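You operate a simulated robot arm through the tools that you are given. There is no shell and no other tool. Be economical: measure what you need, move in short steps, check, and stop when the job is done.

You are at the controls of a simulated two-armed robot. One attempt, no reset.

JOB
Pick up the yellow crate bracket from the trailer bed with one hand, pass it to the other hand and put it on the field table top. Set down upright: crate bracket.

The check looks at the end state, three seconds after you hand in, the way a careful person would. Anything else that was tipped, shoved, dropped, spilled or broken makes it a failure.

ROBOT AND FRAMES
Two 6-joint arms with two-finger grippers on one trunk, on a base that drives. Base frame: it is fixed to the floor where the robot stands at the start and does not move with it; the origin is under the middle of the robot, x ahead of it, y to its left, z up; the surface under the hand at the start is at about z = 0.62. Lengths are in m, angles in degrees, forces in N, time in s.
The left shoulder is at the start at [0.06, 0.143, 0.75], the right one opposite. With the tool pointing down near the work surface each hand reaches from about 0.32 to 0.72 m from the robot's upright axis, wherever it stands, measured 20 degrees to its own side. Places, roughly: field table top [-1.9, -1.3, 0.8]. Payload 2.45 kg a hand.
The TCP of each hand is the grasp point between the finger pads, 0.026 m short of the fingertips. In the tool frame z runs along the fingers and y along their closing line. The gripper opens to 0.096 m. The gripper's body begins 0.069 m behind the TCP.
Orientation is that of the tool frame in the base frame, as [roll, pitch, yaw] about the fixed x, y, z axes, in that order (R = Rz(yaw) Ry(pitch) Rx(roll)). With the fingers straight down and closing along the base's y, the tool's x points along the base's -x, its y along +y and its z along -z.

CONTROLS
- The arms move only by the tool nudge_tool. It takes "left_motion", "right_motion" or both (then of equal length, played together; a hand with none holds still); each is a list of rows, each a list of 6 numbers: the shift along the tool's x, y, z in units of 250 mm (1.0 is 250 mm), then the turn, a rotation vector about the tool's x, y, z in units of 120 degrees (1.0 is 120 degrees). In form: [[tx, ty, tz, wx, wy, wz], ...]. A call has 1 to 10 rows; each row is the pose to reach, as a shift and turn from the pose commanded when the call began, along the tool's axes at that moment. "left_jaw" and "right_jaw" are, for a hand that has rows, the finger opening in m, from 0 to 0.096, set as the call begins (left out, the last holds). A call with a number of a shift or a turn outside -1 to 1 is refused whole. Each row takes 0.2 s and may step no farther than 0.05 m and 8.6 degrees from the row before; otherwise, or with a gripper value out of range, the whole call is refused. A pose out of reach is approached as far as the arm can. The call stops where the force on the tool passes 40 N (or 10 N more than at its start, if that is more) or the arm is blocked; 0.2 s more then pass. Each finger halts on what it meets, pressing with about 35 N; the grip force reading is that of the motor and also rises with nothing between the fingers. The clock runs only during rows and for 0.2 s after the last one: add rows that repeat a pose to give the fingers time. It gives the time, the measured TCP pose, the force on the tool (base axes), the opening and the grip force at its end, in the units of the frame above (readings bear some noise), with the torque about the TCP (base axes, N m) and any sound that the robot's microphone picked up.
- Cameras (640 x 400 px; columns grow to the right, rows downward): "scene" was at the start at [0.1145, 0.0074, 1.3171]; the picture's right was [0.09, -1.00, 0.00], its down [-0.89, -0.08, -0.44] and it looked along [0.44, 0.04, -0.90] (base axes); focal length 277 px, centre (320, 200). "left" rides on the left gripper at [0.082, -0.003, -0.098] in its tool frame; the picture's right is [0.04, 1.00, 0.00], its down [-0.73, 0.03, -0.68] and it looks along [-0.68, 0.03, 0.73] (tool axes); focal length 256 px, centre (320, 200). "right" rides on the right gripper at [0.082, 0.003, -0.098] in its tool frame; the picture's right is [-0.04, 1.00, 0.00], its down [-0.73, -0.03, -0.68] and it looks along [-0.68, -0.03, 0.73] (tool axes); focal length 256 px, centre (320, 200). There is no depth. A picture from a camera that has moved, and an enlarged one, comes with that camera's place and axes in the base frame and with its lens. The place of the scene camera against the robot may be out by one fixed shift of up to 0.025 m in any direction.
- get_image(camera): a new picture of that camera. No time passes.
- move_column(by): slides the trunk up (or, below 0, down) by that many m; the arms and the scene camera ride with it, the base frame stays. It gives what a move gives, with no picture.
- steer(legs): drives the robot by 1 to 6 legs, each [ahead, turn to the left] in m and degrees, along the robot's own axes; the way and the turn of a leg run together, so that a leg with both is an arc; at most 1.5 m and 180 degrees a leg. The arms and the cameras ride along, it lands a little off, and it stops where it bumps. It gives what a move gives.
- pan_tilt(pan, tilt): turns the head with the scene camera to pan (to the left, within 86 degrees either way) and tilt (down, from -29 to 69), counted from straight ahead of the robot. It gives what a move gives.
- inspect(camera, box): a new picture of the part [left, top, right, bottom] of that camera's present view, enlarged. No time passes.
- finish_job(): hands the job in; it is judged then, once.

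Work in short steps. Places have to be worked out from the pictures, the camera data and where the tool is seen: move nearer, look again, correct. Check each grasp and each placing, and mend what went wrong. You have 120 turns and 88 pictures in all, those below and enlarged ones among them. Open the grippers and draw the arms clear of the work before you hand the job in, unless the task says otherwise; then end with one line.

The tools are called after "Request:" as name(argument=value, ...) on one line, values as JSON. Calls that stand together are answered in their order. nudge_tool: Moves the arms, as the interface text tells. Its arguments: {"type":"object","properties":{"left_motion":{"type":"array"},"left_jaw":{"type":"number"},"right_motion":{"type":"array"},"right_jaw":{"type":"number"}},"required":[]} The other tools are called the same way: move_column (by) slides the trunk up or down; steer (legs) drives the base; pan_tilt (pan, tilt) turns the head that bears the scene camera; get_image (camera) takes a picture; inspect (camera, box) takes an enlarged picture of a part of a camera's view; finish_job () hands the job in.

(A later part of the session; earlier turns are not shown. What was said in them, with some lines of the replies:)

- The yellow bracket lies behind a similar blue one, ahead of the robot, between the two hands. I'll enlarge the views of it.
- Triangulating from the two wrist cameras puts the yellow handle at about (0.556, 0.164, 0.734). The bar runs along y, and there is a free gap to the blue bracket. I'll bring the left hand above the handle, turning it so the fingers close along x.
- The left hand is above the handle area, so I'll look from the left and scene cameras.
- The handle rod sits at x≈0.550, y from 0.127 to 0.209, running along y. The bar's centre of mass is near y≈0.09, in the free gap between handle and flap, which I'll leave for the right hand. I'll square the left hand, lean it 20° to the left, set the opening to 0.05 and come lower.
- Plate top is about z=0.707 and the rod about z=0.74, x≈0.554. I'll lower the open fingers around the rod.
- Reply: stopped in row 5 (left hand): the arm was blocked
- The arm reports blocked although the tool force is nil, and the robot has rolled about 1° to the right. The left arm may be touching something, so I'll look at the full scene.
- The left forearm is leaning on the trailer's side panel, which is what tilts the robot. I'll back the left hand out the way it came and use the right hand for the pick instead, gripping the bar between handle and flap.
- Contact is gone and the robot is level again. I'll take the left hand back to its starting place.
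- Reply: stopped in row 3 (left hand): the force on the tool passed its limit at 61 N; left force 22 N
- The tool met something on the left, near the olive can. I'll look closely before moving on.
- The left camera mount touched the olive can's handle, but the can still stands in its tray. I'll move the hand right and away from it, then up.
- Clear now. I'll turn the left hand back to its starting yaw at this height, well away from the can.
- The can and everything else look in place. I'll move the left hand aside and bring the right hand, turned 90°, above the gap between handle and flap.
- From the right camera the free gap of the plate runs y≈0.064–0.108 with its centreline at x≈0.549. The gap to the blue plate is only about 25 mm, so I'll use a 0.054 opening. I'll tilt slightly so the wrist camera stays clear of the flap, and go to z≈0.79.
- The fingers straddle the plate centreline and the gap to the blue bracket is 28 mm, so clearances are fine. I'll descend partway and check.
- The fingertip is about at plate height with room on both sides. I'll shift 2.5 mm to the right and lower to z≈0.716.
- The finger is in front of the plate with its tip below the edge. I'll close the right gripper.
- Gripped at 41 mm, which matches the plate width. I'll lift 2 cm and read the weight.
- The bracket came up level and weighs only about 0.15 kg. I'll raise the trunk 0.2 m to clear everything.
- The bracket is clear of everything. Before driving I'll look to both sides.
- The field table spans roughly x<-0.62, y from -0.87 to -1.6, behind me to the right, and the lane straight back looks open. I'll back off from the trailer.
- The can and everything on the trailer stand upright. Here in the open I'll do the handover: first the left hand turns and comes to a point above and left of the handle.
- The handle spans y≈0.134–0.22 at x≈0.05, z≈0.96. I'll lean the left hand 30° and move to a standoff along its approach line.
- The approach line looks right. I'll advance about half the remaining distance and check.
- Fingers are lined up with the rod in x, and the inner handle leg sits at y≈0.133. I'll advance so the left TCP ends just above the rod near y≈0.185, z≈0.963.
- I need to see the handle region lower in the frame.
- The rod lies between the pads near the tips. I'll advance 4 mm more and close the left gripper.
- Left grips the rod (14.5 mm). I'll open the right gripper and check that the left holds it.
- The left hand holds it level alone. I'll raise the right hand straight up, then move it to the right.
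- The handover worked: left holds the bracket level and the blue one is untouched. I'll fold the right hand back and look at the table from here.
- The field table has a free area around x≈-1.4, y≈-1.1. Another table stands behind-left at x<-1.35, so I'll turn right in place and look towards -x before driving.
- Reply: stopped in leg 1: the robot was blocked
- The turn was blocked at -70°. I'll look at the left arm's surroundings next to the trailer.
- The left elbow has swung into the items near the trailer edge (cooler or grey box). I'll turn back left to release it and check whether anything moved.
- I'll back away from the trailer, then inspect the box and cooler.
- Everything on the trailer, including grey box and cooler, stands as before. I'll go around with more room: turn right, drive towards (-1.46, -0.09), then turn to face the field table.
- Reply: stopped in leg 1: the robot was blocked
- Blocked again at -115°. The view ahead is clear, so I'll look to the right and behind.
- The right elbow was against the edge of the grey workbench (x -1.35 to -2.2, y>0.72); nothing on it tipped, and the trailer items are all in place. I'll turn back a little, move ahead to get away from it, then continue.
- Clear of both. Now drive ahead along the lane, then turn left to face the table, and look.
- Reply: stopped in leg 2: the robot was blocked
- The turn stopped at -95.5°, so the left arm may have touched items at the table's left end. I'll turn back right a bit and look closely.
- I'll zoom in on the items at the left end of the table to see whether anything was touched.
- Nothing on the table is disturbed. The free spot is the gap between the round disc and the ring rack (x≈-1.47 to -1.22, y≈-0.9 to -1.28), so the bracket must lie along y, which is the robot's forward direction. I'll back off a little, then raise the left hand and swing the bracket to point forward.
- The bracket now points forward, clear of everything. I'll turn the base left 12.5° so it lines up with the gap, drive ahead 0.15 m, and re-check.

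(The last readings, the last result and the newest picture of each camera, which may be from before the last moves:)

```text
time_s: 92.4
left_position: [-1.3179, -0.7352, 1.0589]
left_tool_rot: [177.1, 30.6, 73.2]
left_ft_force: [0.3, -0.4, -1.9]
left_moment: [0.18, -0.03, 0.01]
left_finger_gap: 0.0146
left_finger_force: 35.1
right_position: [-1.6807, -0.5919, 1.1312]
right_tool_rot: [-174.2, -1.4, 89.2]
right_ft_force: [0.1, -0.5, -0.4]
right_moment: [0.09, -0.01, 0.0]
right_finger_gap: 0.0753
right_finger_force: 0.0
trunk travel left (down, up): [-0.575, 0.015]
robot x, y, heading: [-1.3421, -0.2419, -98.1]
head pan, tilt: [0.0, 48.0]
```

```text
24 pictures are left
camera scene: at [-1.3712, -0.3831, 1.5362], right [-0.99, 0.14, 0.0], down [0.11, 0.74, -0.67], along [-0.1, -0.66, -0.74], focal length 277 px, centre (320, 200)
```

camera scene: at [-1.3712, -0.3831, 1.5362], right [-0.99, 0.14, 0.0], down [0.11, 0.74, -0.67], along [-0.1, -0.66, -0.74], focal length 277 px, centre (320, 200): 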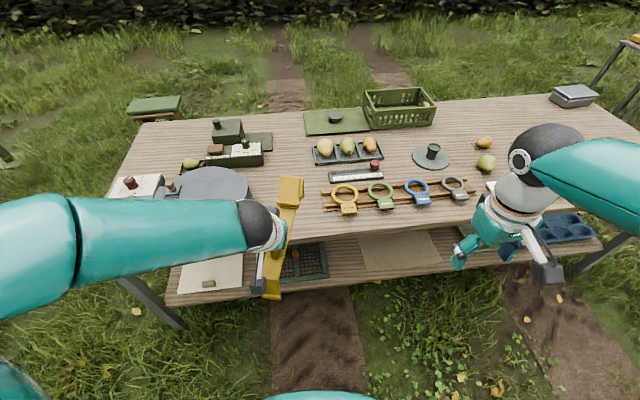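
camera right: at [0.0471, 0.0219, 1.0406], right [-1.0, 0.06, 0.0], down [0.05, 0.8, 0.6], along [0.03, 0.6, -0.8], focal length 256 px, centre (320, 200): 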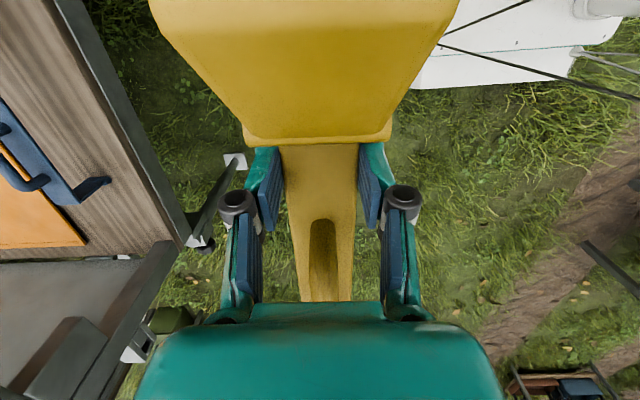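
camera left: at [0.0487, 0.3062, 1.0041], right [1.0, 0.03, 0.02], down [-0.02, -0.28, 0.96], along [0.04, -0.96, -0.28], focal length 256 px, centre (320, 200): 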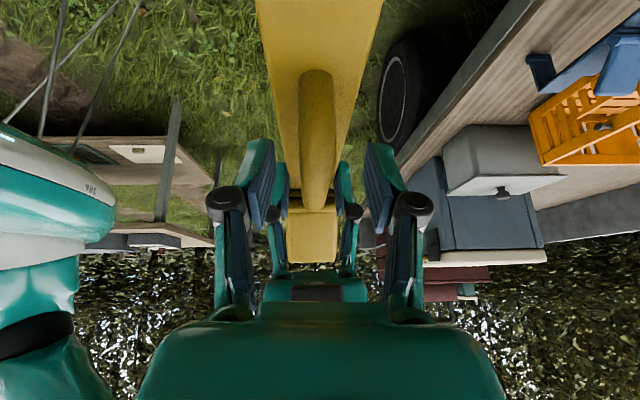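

The gap centre is x≈-1.35, the table edge about y≈-0.90. I'll drive 0.2 m ahead, and rotate the bracket 12° to line it up with the gap.

Request:
steer(legs=[[0.2, 0]])

Request:
nudge_tool(left_motion=[[0, 0, 0, -0.025, 0.002, -0.043], [0, 0, 0, -0.051, 0.004, -0.086], [0, 0, 0, -0.051, 0.004, -0.086]])

Request:
get_image(camera="scene")

Request:
get_image(camera="left")

```text
time_s: 94.1
left_position: [-1.3461, -0.9341, 1.0586]
left_tool_rot: [177.1, 30.6, 73.3]
left_ft_force: [-1.1, -0.7, -1.5]
left_moment: [0.15, -0.03, 0.01]
left_finger_gap: 0.0143
left_finger_force: 34.6
right_position: [-1.7102, -0.7918, 1.1306]
right_tool_rot: [-174.2, -1.3, 89.2]
right_ft_force: [-0.8, 0.3, 0.9]
right_moment: [0.03, -0.02, -0.01]
right_finger_gap: 0.0749
right_finger_force: 0.0
trunk travel left (down, up): [-0.575, 0.015]
robot x, y, heading: [-1.3706, -0.4427, -98.0]
head pan, tilt: [0.0, 48.0]
```

```text
time_s: 94.9
left_position: [-1.3457, -0.9333, 1.0589]
left_tool_rot: [177.1, 30.7, 85.4]
left_ft_force: [0.1, -0.3, -2.1]
left_moment: [0.14, -0.02, 0.01]
left_finger_gap: 0.0144
left_finger_force: 34.8
right_position: [-1.7085, -0.7902, 1.1313]
right_tool_rot: [-174.3, -1.3, 89.2]
right_ft_force: [-0.5, -0.3, 0.2]
right_moment: [-0.02, -0.01, 0.04]
right_finger_gap: 0.0748
right_finger_force: 0.1
trunk travel left (down, up): [-0.575, 0.015]
robot x, y, heading: [-1.371, -0.4477, -98.0]
head pan, tilt: [0.0, 48.0]
```

```text
23 pictures are left
camera scene: at [-1.3995, -0.5809, 1.5365], right [-0.99, 0.14, 0.0], down [0.11, 0.74, -0.67], along [-0.09, -0.66, -0.74], focal length 277 px, centre (320, 200)
```

scene: 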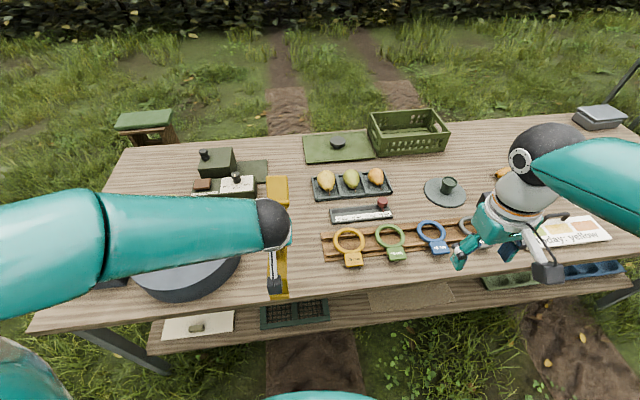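

```text
22 pictures are left
camera left: at [-1.3446, -0.8126, 1.1032], right [1.0, -0.02, 0.02], down [-0.03, -0.28, 0.96], along [-0.01, -0.96, -0.28], focal length 256 px, centre (320, 200)
```

left: 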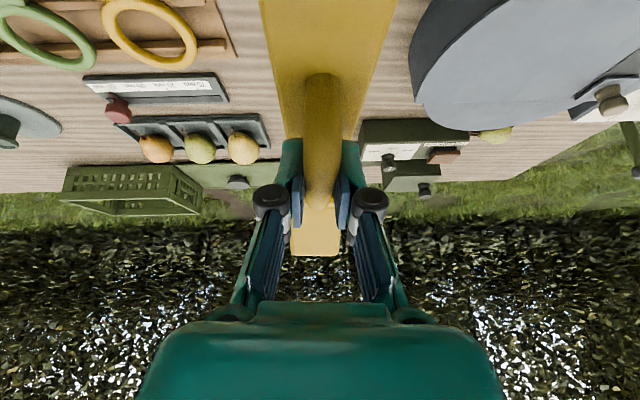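

From the wrist camera the gap spans x≈-1.46 to -1.21, open back to y≈-1.33. I'll move the grip point to about (-1.337, -1.02) and then come down 8 cm.

Request:
nudge_tool(left_motion=[[-0.1, 0.02, 0.06, 0, 0, 0], [-0.2, 0.042, 0.118, 0, 0, 0], [-0.296, 0.064, 0.176, 0, 0, 0], [-0.255, 0.061, 0.245, 0, 0, 0], [-0.214, 0.057, 0.314, 0, 0, 0], [-0.173, 0.054, 0.383, 0, 0, 0], [-0.132, 0.051, 0.451, 0, 0, 0], [-0.132, 0.051, 0.451, 0, 0, 0]])

Request:
get_image(camera="left")

Request:
get_image(camera="scene")

Request:
get_image(camera="right")

```text
time_s: 96.7
left_position: [-1.3338, -1.0201, 0.9828]
left_tool_rot: [177.1, 30.7, 85.2]
left_ft_force: [-0.1, 0.6, -2.5]
left_moment: [0.16, -0.01, 0.02]
left_finger_gap: 0.0144
left_finger_force: 35.0
right_position: [-1.7085, -0.7915, 1.1317]
right_tool_rot: [-174.2, -1.4, 89.3]
right_ft_force: [0.1, 0.2, -0.6]
right_moment: [0.01, -0.03, -0.03]
right_finger_gap: 0.0751
right_finger_force: 0.1
trunk travel left (down, up): [-0.575, 0.015]
robot x, y, heading: [-1.3725, -0.4453, -98.0]
head pan, tilt: [0.0, 48.0]
```

```text
21 pictures are left
camera left: at [-1.3336, -0.9003, 1.0241], right [1.0, -0.02, 0.02], down [-0.03, -0.28, 0.96], along [-0.01, -0.96, -0.28], focal length 256 px, centre (320, 200)
```

left: 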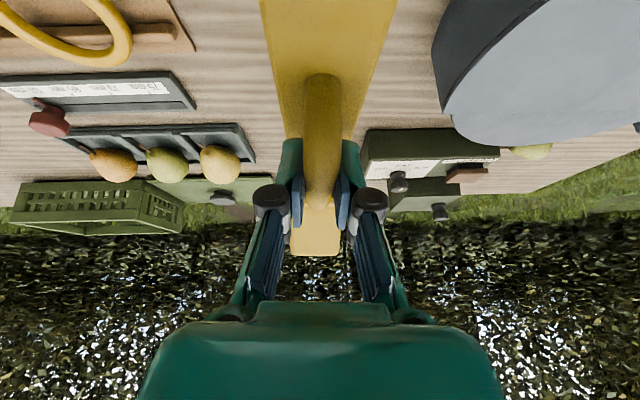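

```text
20 pictures are left
camera scene: at [-1.3996, -0.5812, 1.5365], right [-0.99, 0.14, 0.0], down [0.11, 0.74, -0.67], along [-0.09, -0.66, -0.74], focal length 277 px, centre (320, 200)
```

scene: 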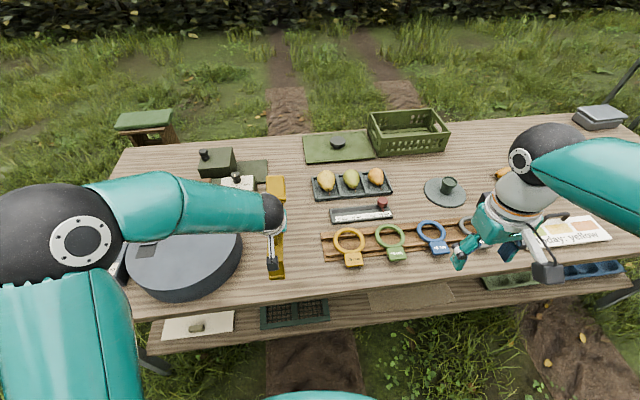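

```text
19 pictures are left
camera right: at [-1.6943, -0.7108, 1.2299], right [0.99, -0.05, -0.1], down [0.03, -0.75, 0.66], along [-0.11, -0.66, -0.74], focal length 256 px, centre (320, 200)
```

right: 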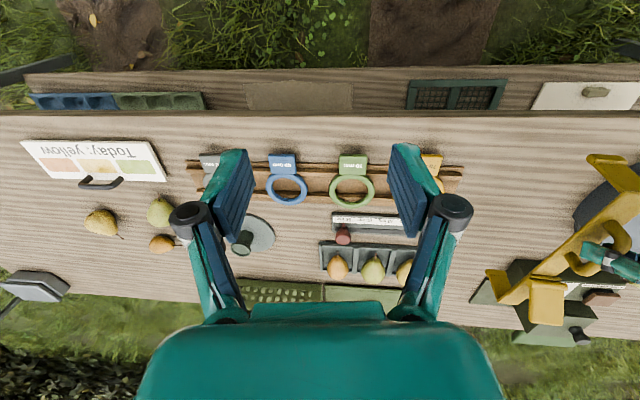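

Clearances are good on all sides. I'll descend to about z=0.945 and compare from the cameras.

Request:
nudge_tool(left_motion=[[0.025, -0.002, 0.042, 0, 0, 0], [0.05, -0.004, 0.084, 0, 0, 0], [0.076, -0.006, 0.127, 0, 0, 0], [0.076, -0.006, 0.127, 0, 0, 0]])

Request:
inspect(camera="right", box=[440, 100, 640, 340])

```text
time_s: 97.7
left_position: [-1.3355, -1.0196, 0.9441]
left_tool_rot: [177.2, 30.7, 85.3]
left_ft_force: [0.1, -0.7, -1.1]
left_moment: [0.14, -0.01, 0.01]
left_finger_gap: 0.0145
left_finger_force: 34.7
right_position: [-1.7092, -0.7913, 1.1313]
right_tool_rot: [-174.3, -1.3, 89.3]
right_ft_force: [0.7, -0.8, -0.2]
right_moment: [-0.05, 0.02, 0.01]
right_finger_gap: 0.0752
right_finger_force: 0.2
trunk travel left (down, up): [-0.575, 0.015]
robot x, y, heading: [-1.3732, -0.4441, -98.2]
head pan, tilt: [0.0, 48.0]
```

```text
1.67 times, centred on (540, 220) of right
camera zoom: at [-1.6943, -0.7108, 1.2299], right [0.99, -0.05, -0.1], down [0.03, -0.75, 0.66], along [-0.11, -0.66, -0.74], focal length 427 px, centre (-47, 167)
```

zoom: 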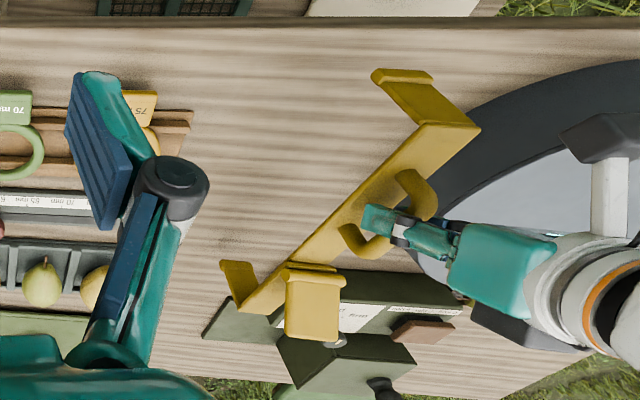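

The near foot is still about 3 cm above the table and sits a bit close to the edge. I'll go 15 mm further in and come down 16 mm.

Request:
nudge_tool(left_motion=[[-0.025, 0.002, 0.015, 0, 0, 0], [-0.051, 0.005, 0.031, 0, 0, 0], [-0.043, 0.004, 0.045, 0, 0, 0], [-0.035, 0.004, 0.059, 0, 0, 0], [-0.027, 0.003, 0.072, 0, 0, 0], [-0.018, 0.003, 0.086, 0, 0, 0], [-0.018, 0.003, 0.086, 0, 0, 0]])

```text
time_s: 99.3
left_position: [-1.3335, -1.0335, 0.927]
left_tool_rot: [177.1, 30.7, 85.3]
left_ft_force: [0.1, 0.3, -2.3]
left_moment: [0.18, -0.04, -0.01]
left_finger_gap: 0.0143
left_finger_force: 35.3
right_position: [-1.7093, -0.7914, 1.132]
right_tool_rot: [-174.2, -1.4, 89.2]
right_ft_force: [0.4, 0.3, 0.0]
right_moment: [0.02, -0.01, -0.01]
right_finger_gap: 0.0747
right_finger_force: 0.0
trunk travel left (down, up): [-0.575, 0.015]
robot x, y, heading: [-1.3731, -0.4496, -98.6]
head pan, tilt: [0.0, 48.0]
```

No contact yet (−2 N is its own weight). Going down another 6 mm in 2 mm rows.

Request:
nudge_tool(left_motion=[[0.004, 0, 0.007, 0, 0, 0], [0.008, -0.001, 0.014, 0, 0, 0], [0.012, -0.001, 0.021, 0, 0, 0], [0.012, -0.001, 0.021, 0, 0, 0]])

Request:
inspect(camera="right", box=[440, 80, 640, 280])

```text
time_s: 100.3
left_position: [-1.3342, -1.0336, 0.9202]
left_tool_rot: [177.0, 30.5, 85.3]
left_ft_force: [1.1, 0.3, -1.7]
left_moment: [0.14, 0.0, 0.02]
left_finger_gap: 0.0146
left_finger_force: 35.1
right_position: [-1.7086, -0.7917, 1.1316]
right_tool_rot: [-174.2, -1.5, 89.3]
right_ft_force: [-0.5, 0.5, 0.2]
right_moment: [0.01, -0.01, -0.01]
right_finger_gap: 0.0752
right_finger_force: 0.0
trunk travel left (down, up): [-0.575, 0.015]
robot x, y, heading: [-1.3729, -0.4401, -98.1]
head pan, tilt: [0.0, 48.0]
```

```text
2.00 times, centred on (540, 180) of right
camera zoom: at [-1.6943, -0.711, 1.2299], right [0.99, -0.05, -0.1], down [0.03, -0.75, 0.66], along [-0.11, -0.66, -0.74], focal length 512 px, centre (-120, 240)
```

zoom: 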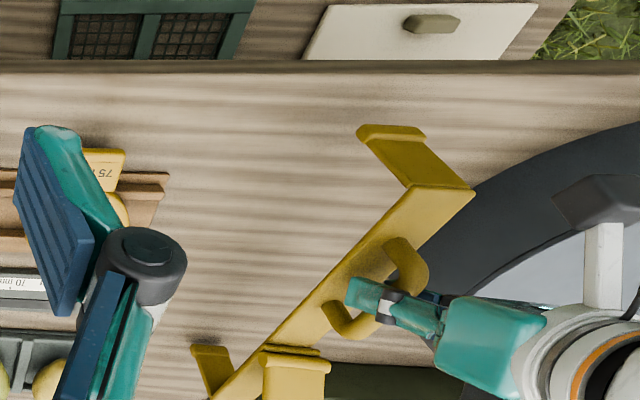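

The foot is still roughly 1 cm up. I'll continue down in 2 mm rows.

Request:
nudge_tool(left_motion=[[0.004, 0, 0.007, 0, 0, 0], [0.008, -0.001, 0.014, 0, 0, 0], [0.012, -0.001, 0.021, 0, 0, 0], [0.016, -0.001, 0.028, 0, 0, 0], [0.016, -0.001, 0.028, 0, 0, 0]])

```text
time_s: 101.5
left_position: [-1.3338, -1.035, 0.9147]
left_tool_rot: [177.1, 30.8, 85.2]
left_ft_force: [-0.1, 1.2, 3.1]
left_moment: [-1.09, 0.14, 0.07]
left_finger_gap: 0.0146
left_finger_force: 34.9
right_position: [-1.7083, -0.7912, 1.1312]
right_tool_rot: [-174.3, -1.3, 89.3]
right_ft_force: [0.0, 0.2, 0.2]
right_moment: [-0.04, -0.01, 0.03]
right_finger_gap: 0.075
right_finger_force: 0.1
trunk travel left (down, up): [-0.575, 0.015]
robot x, y, heading: [-1.372, -0.4446, -98.1]
head pan, tilt: [0.0, 48.0]
```

The far foot has touched (about 5 N at the far end). I'll check the near foot's gap.

Request:
inspect(camera="right", box=[520, 90, 640, 190])

Request:
inspect(camera="scene", box=[220, 150, 340, 310])

```text
4.00 times, centred on (580, 140) of right
camera zoom: at [-1.6943, -0.7103, 1.2301], right [0.99, -0.05, -0.1], down [0.03, -0.75, 0.66], along [-0.11, -0.66, -0.74], focal length 1024 px, centre (-720, 440)
```

zoom: 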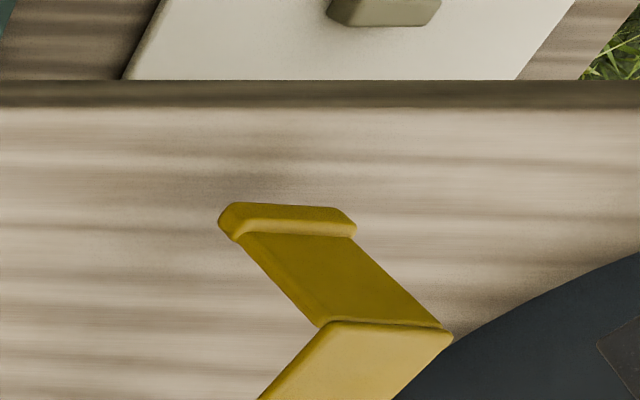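

```text
2.50 times, centred on (280, 230) of scene
camera zoom: at [-1.3996, -0.5806, 1.5366], right [-0.99, 0.14, 0.0], down [0.11, 0.74, -0.67], along [-0.09, -0.66, -0.74], focal length 691 px, centre (420, 125)
```

zoom: 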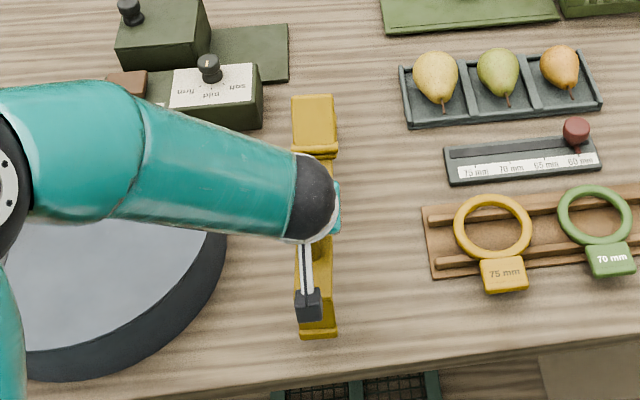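

The near foot is perhaps a centimetre up. I'll tip the hand 1.5° to level the bracket, and lower 3 mm.

Request:
nudge_tool(left_motion=[[0, 0, 0, 0, -0.0125, 0], [0.004, 0, 0.007, 0, -0.0125, 0], [0.006, 0, 0.01, 0, -0.0125, 0], [0.006, 0, 0.01, 0, -0.0125, 0]])

```text
time_s: 102.5
left_position: [-1.3344, -1.0347, 0.9104]
left_tool_rot: [177.1, 32.0, 85.2]
left_ft_force: [-0.2, 0.4, -2.0]
left_moment: [0.18, 0.0, 0.01]
left_finger_gap: 0.0145
left_finger_force: 35.3
right_position: [-1.7085, -0.7916, 1.1305]
right_tool_rot: [-174.3, -1.4, 89.3]
right_ft_force: [-0.5, 0.4, 0.0]
right_moment: [0.0, -0.03, 0.02]
right_finger_gap: 0.0749
right_finger_force: 0.0
trunk travel left (down, up): [-0.575, 0.015]
robot x, y, heading: [-1.3727, -0.4477, -98.0]
head pan, tilt: [0.0, 48.0]
```

The far foot is free again. I'll keep lowering in 2 mm rows until there is contact.

Request:
nudge_tool(left_motion=[[0.004, 0, 0.007, 0, 0, 0], [0.008, -0.001, 0.014, 0, 0, 0], [0.008, -0.001, 0.014, 0, 0, 0]])

```text
time_s: 103.3
left_position: [-1.3343, -1.0337, 0.907]
left_tool_rot: [177.0, 32.3, 85.2]
left_ft_force: [0.0, 0.9, 2.8]
left_moment: [-0.98, 0.12, 0.03]
left_finger_gap: 0.0142
left_finger_force: 34.9
right_position: [-1.7081, -0.7902, 1.1321]
right_tool_rot: [-174.2, -1.3, 89.4]
right_ft_force: [-0.3, -0.7, 0.1]
right_moment: [0.03, 0.04, 0.02]
right_finger_gap: 0.0753
right_finger_force: 0.1
trunk travel left (down, up): [-0.575, 0.015]
robot x, y, heading: [-1.3744, -0.444, -98.2]
head pan, tilt: [0.0, 48.0]
```

The far foot still touches first. I'll tip 2° more and lower 5 mm.

Request:
nudge_tool(left_motion=[[0, 0, 0, 0, -0.017, 0], [0.004, 0, 0.007, 0, -0.017, 0], [0.008, -0.001, 0.014, 0, -0.017, 0], [0.01, -0.001, 0.017, 0, -0.017, 0], [0.01, -0.001, 0.017, 0, -0.017, 0]])

Request:
inspect(camera="right", box=[520, 90, 640, 190])

```text
time_s: 104.5
left_position: [-1.3339, -1.0355, 0.9011]
left_tool_rot: [177.0, 34.2, 85.2]
left_ft_force: [0.1, 0.3, -3.0]
left_moment: [0.19, -0.03, -0.02]
left_finger_gap: 0.0143
left_finger_force: 34.7
right_position: [-1.7097, -0.7911, 1.131]
right_tool_rot: [-174.3, -1.3, 89.3]
right_ft_force: [0.0, -0.4, -1.0]
right_moment: [0.01, 0.0, 0.0]
right_finger_gap: 0.0751
right_finger_force: 0.0
trunk travel left (down, up): [-0.575, 0.015]
robot x, y, heading: [-1.3728, -0.4473, -98.4]
head pan, tilt: [0.0, 48.0]
```

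```text
4.00 times, centred on (580, 140) of right
camera zoom: at [-1.6943, -0.7111, 1.2298], right [0.99, -0.05, -0.1], down [0.03, -0.75, 0.66], along [-0.11, -0.66, -0.74], focal length 1024 px, centre (-720, 440)
```

zoom: 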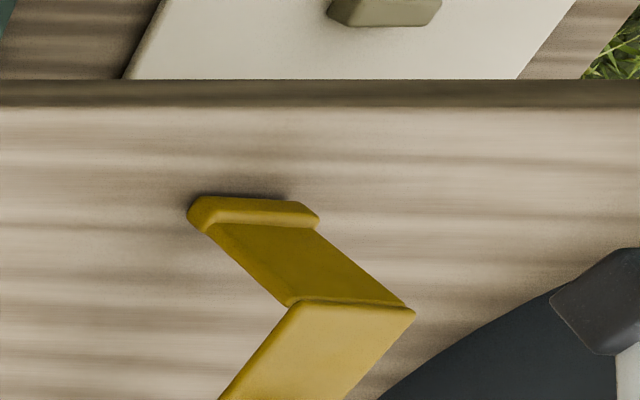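

A contact shadow now shows at the near foot, so it is very close. Lowering another 4 mm in small rows.

Request:
nudge_tool(left_motion=[[0.004, 0, 0.007, 0, 0, 0], [0.008, -0.001, 0.014, 0, 0, 0], [0.008, -0.001, 0.014, 0, 0, 0]])

```text
time_s: 105.3
left_position: [-1.3347, -1.0347, 0.9002]
left_tool_rot: [177.0, 34.3, 85.1]
left_ft_force: [0.9, -0.1, 8.3]
left_moment: [0.12, 0.05, -0.03]
left_finger_gap: 0.0147
left_finger_force: 35.4
right_position: [-1.7086, -0.7916, 1.1322]
right_tool_rot: [-174.2, -1.3, 89.3]
right_ft_force: [-0.1, -0.2, 0.4]
right_moment: [0.02, 0.03, 0.03]
right_finger_gap: 0.0749
right_finger_force: 0.0
trunk travel left (down, up): [-0.575, 0.015]
robot x, y, heading: [-1.373, -0.4429, -98.4]
head pan, tilt: [0.0, 48.0]
```

About 10 N upward with nearly no moment, so both feet bear. I'll open the left gripper.

Request:
nudge_tool(left_motion=[[0, 0, 0, 0, 0, 0], [0, 0, 0, 0, 0, 0], [0, 0, 0, 0, 0, 0]], left_jaw=0.05)

Request:
inspect(camera="right", box=[440, 80, 640, 280])

Request:
get_image(camera="left")

```text
time_s: 106.1
left_position: [-1.3332, -1.0356, 0.8991]
left_tool_rot: [177.1, 34.2, 85.1]
left_ft_force: [-0.3, 0.0, -0.9]
left_moment: [0.01, -0.05, 0.0]
left_finger_gap: 0.0501
left_finger_force: 0.0
right_position: [-1.7087, -0.7918, 1.1304]
right_tool_rot: [-174.2, -1.5, 89.3]
right_ft_force: [-0.5, 0.7, -0.1]
right_moment: [0.03, -0.02, 0.0]
right_finger_gap: 0.0751
right_finger_force: 0.0
trunk travel left (down, up): [-0.575, 0.015]
robot x, y, heading: [-1.3676, -0.4436, -98.1]
head pan, tilt: [0.0, 48.0]
```

```text
2.00 times, centred on (540, 180) of right
camera zoom: at [-1.6943, -0.7109, 1.2299], right [0.99, -0.05, -0.1], down [0.03, -0.75, 0.66], along [-0.11, -0.66, -0.74], focal length 512 px, centre (-120, 240)
```

zoom: 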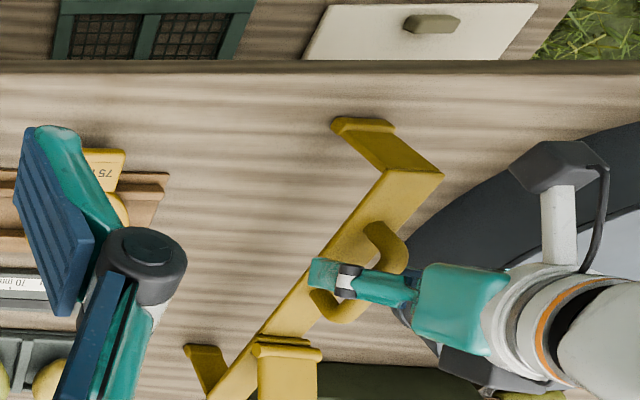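

```text
12 pictures are left
camera left: at [-1.3318, -0.913, 0.9328], right [1.0, -0.02, 0.02], down [-0.03, -0.22, 0.97], along [-0.02, -0.97, -0.22], focal length 256 px, centre (320, 200)
```

left: 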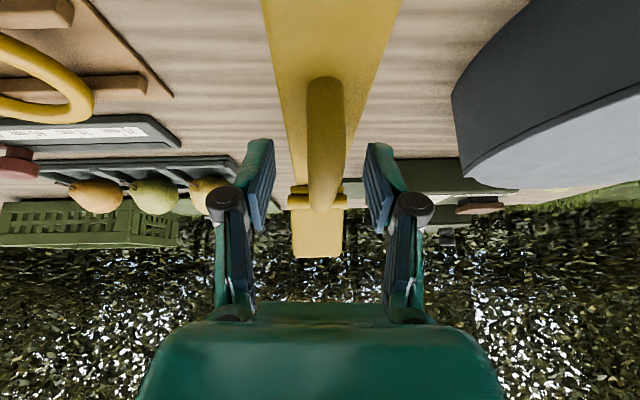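

Released and standing. I'll withdraw the left hand back along its approach line, then up.

Request:
nudge_tool(left_motion=[[0, 0, -0.06, 0, 0, 0], [0, 0, -0.14, 0, 0, 0], [0, 0, -0.28, 0, 0, 0], [0, 0, -0.44, 0, 0, 0], [0, 0, -0.6, 0, 0, 0], [0, 0, -0.7, 0, 0, 0]])

Request:
get_image(camera="scene")

Request:
inspect(camera="right", box=[440, 80, 640, 280])

```text
time_s: 107.5
left_position: [-1.3341, -0.9354, 1.0413]
left_tool_rot: [177.0, 34.2, 85.0]
left_ft_force: [0.5, -0.8, 0.0]
left_moment: [-0.01, 0.01, 0.0]
left_finger_gap: 0.0503
left_finger_force: 0.0
right_position: [-1.7094, -0.7904, 1.1313]
right_tool_rot: [-174.1, -1.3, 89.4]
right_ft_force: [0.2, 1.0, -0.2]
right_moment: [-0.01, 0.01, -0.03]
right_finger_gap: 0.0749
right_finger_force: 0.0
trunk travel left (down, up): [-0.575, 0.015]
robot x, y, heading: [-1.3693, -0.4434, -98.1]
head pan, tilt: [0.0, 48.0]
```

```text
11 pictures are left
camera scene: at [-1.3995, -0.5805, 1.5365], right [-0.99, 0.14, 0.0], down [0.11, 0.74, -0.67], along [-0.09, -0.66, -0.74], focal length 277 px, centre (320, 200)
```

scene: 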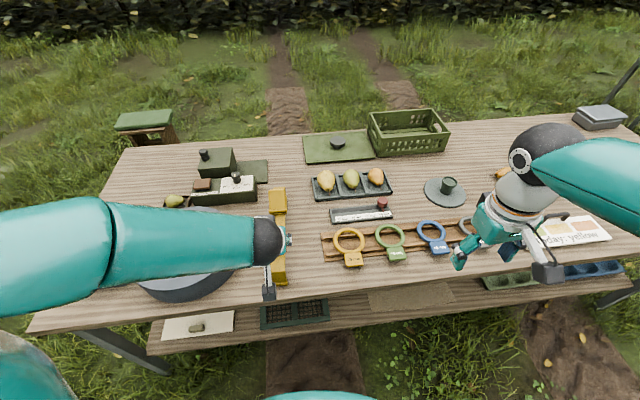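

```text
2.00 times, centred on (540, 180) of right
camera zoom: at [-1.6942, -0.7103, 1.2301], right [0.99, -0.05, -0.1], down [0.03, -0.75, 0.66], along [-0.11, -0.66, -0.74], focal length 512 px, centre (-120, 240)
```

zoom: 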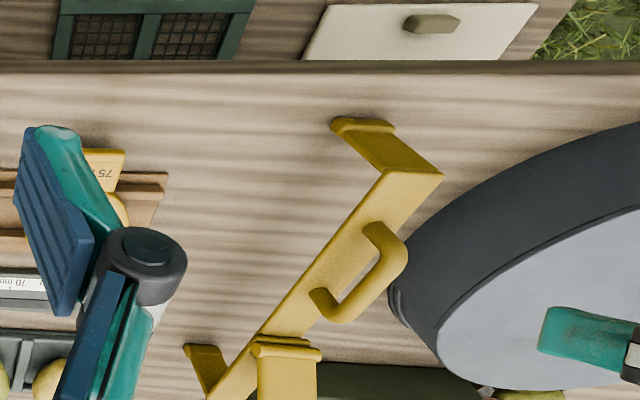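

The bracket stands clear on its own. I'll back the robot off 0.3 m and take a last look.

Request:
steer(legs=[[-0.3, 0]])

Request:
get_image(camera="scene")

```text
time_s: 109.5
left_position: [-1.2926, -0.64, 1.0417]
left_tool_rot: [176.9, 34.3, 84.8]
left_ft_force: [0.0, -0.4, 0.1]
left_moment: [-0.01, 0.0, 0.01]
left_finger_gap: 0.05
left_finger_force: 0.1
right_position: [-1.6678, -0.4931, 1.1327]
right_tool_rot: [-174.2, -1.2, 89.0]
right_ft_force: [-0.7, 0.5, 0.4]
right_moment: [-0.05, 0.0, 0.01]
right_finger_gap: 0.075
right_finger_force: 0.0
trunk travel left (down, up): [-0.575, 0.015]
robot x, y, heading: [-1.3306, -0.1496, -98.4]
head pan, tilt: [0.0, 48.0]
```

```text
9 pictures are left
camera scene: at [-1.3575, -0.2827, 1.5366], right [-0.99, 0.15, 0.0], down [0.11, 0.73, -0.67], along [-0.1, -0.66, -0.74], focal length 277 px, centre (320, 200)
```

scene: 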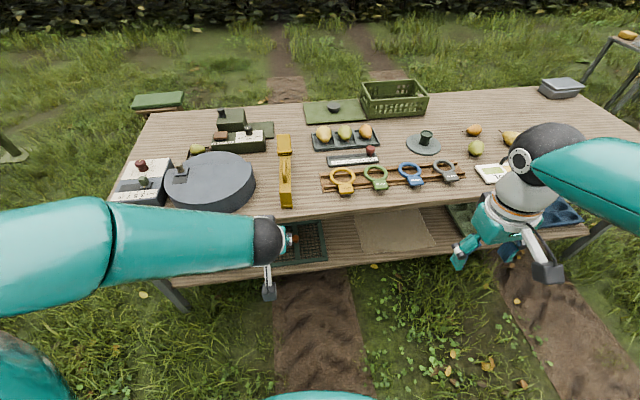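

The yellow bracket stands upright on the table between the disc and the ring rack. Everything else is upright, both grippers are open and empty, and the arms are clear, so I'm handing in.

Request:
finish_job()

```text
The job is handed in.
```

The yellow crate bracket was picked up with the right hand, passed to the left, and now stands upright on the field table top. The robot's arms bumped things several times on the way: the can's handle and panel on the trailer, items near the trailer edge, the grey workbench, and one unidentified block at the table. In the pictures afterwards nothing looked tipped or moved.
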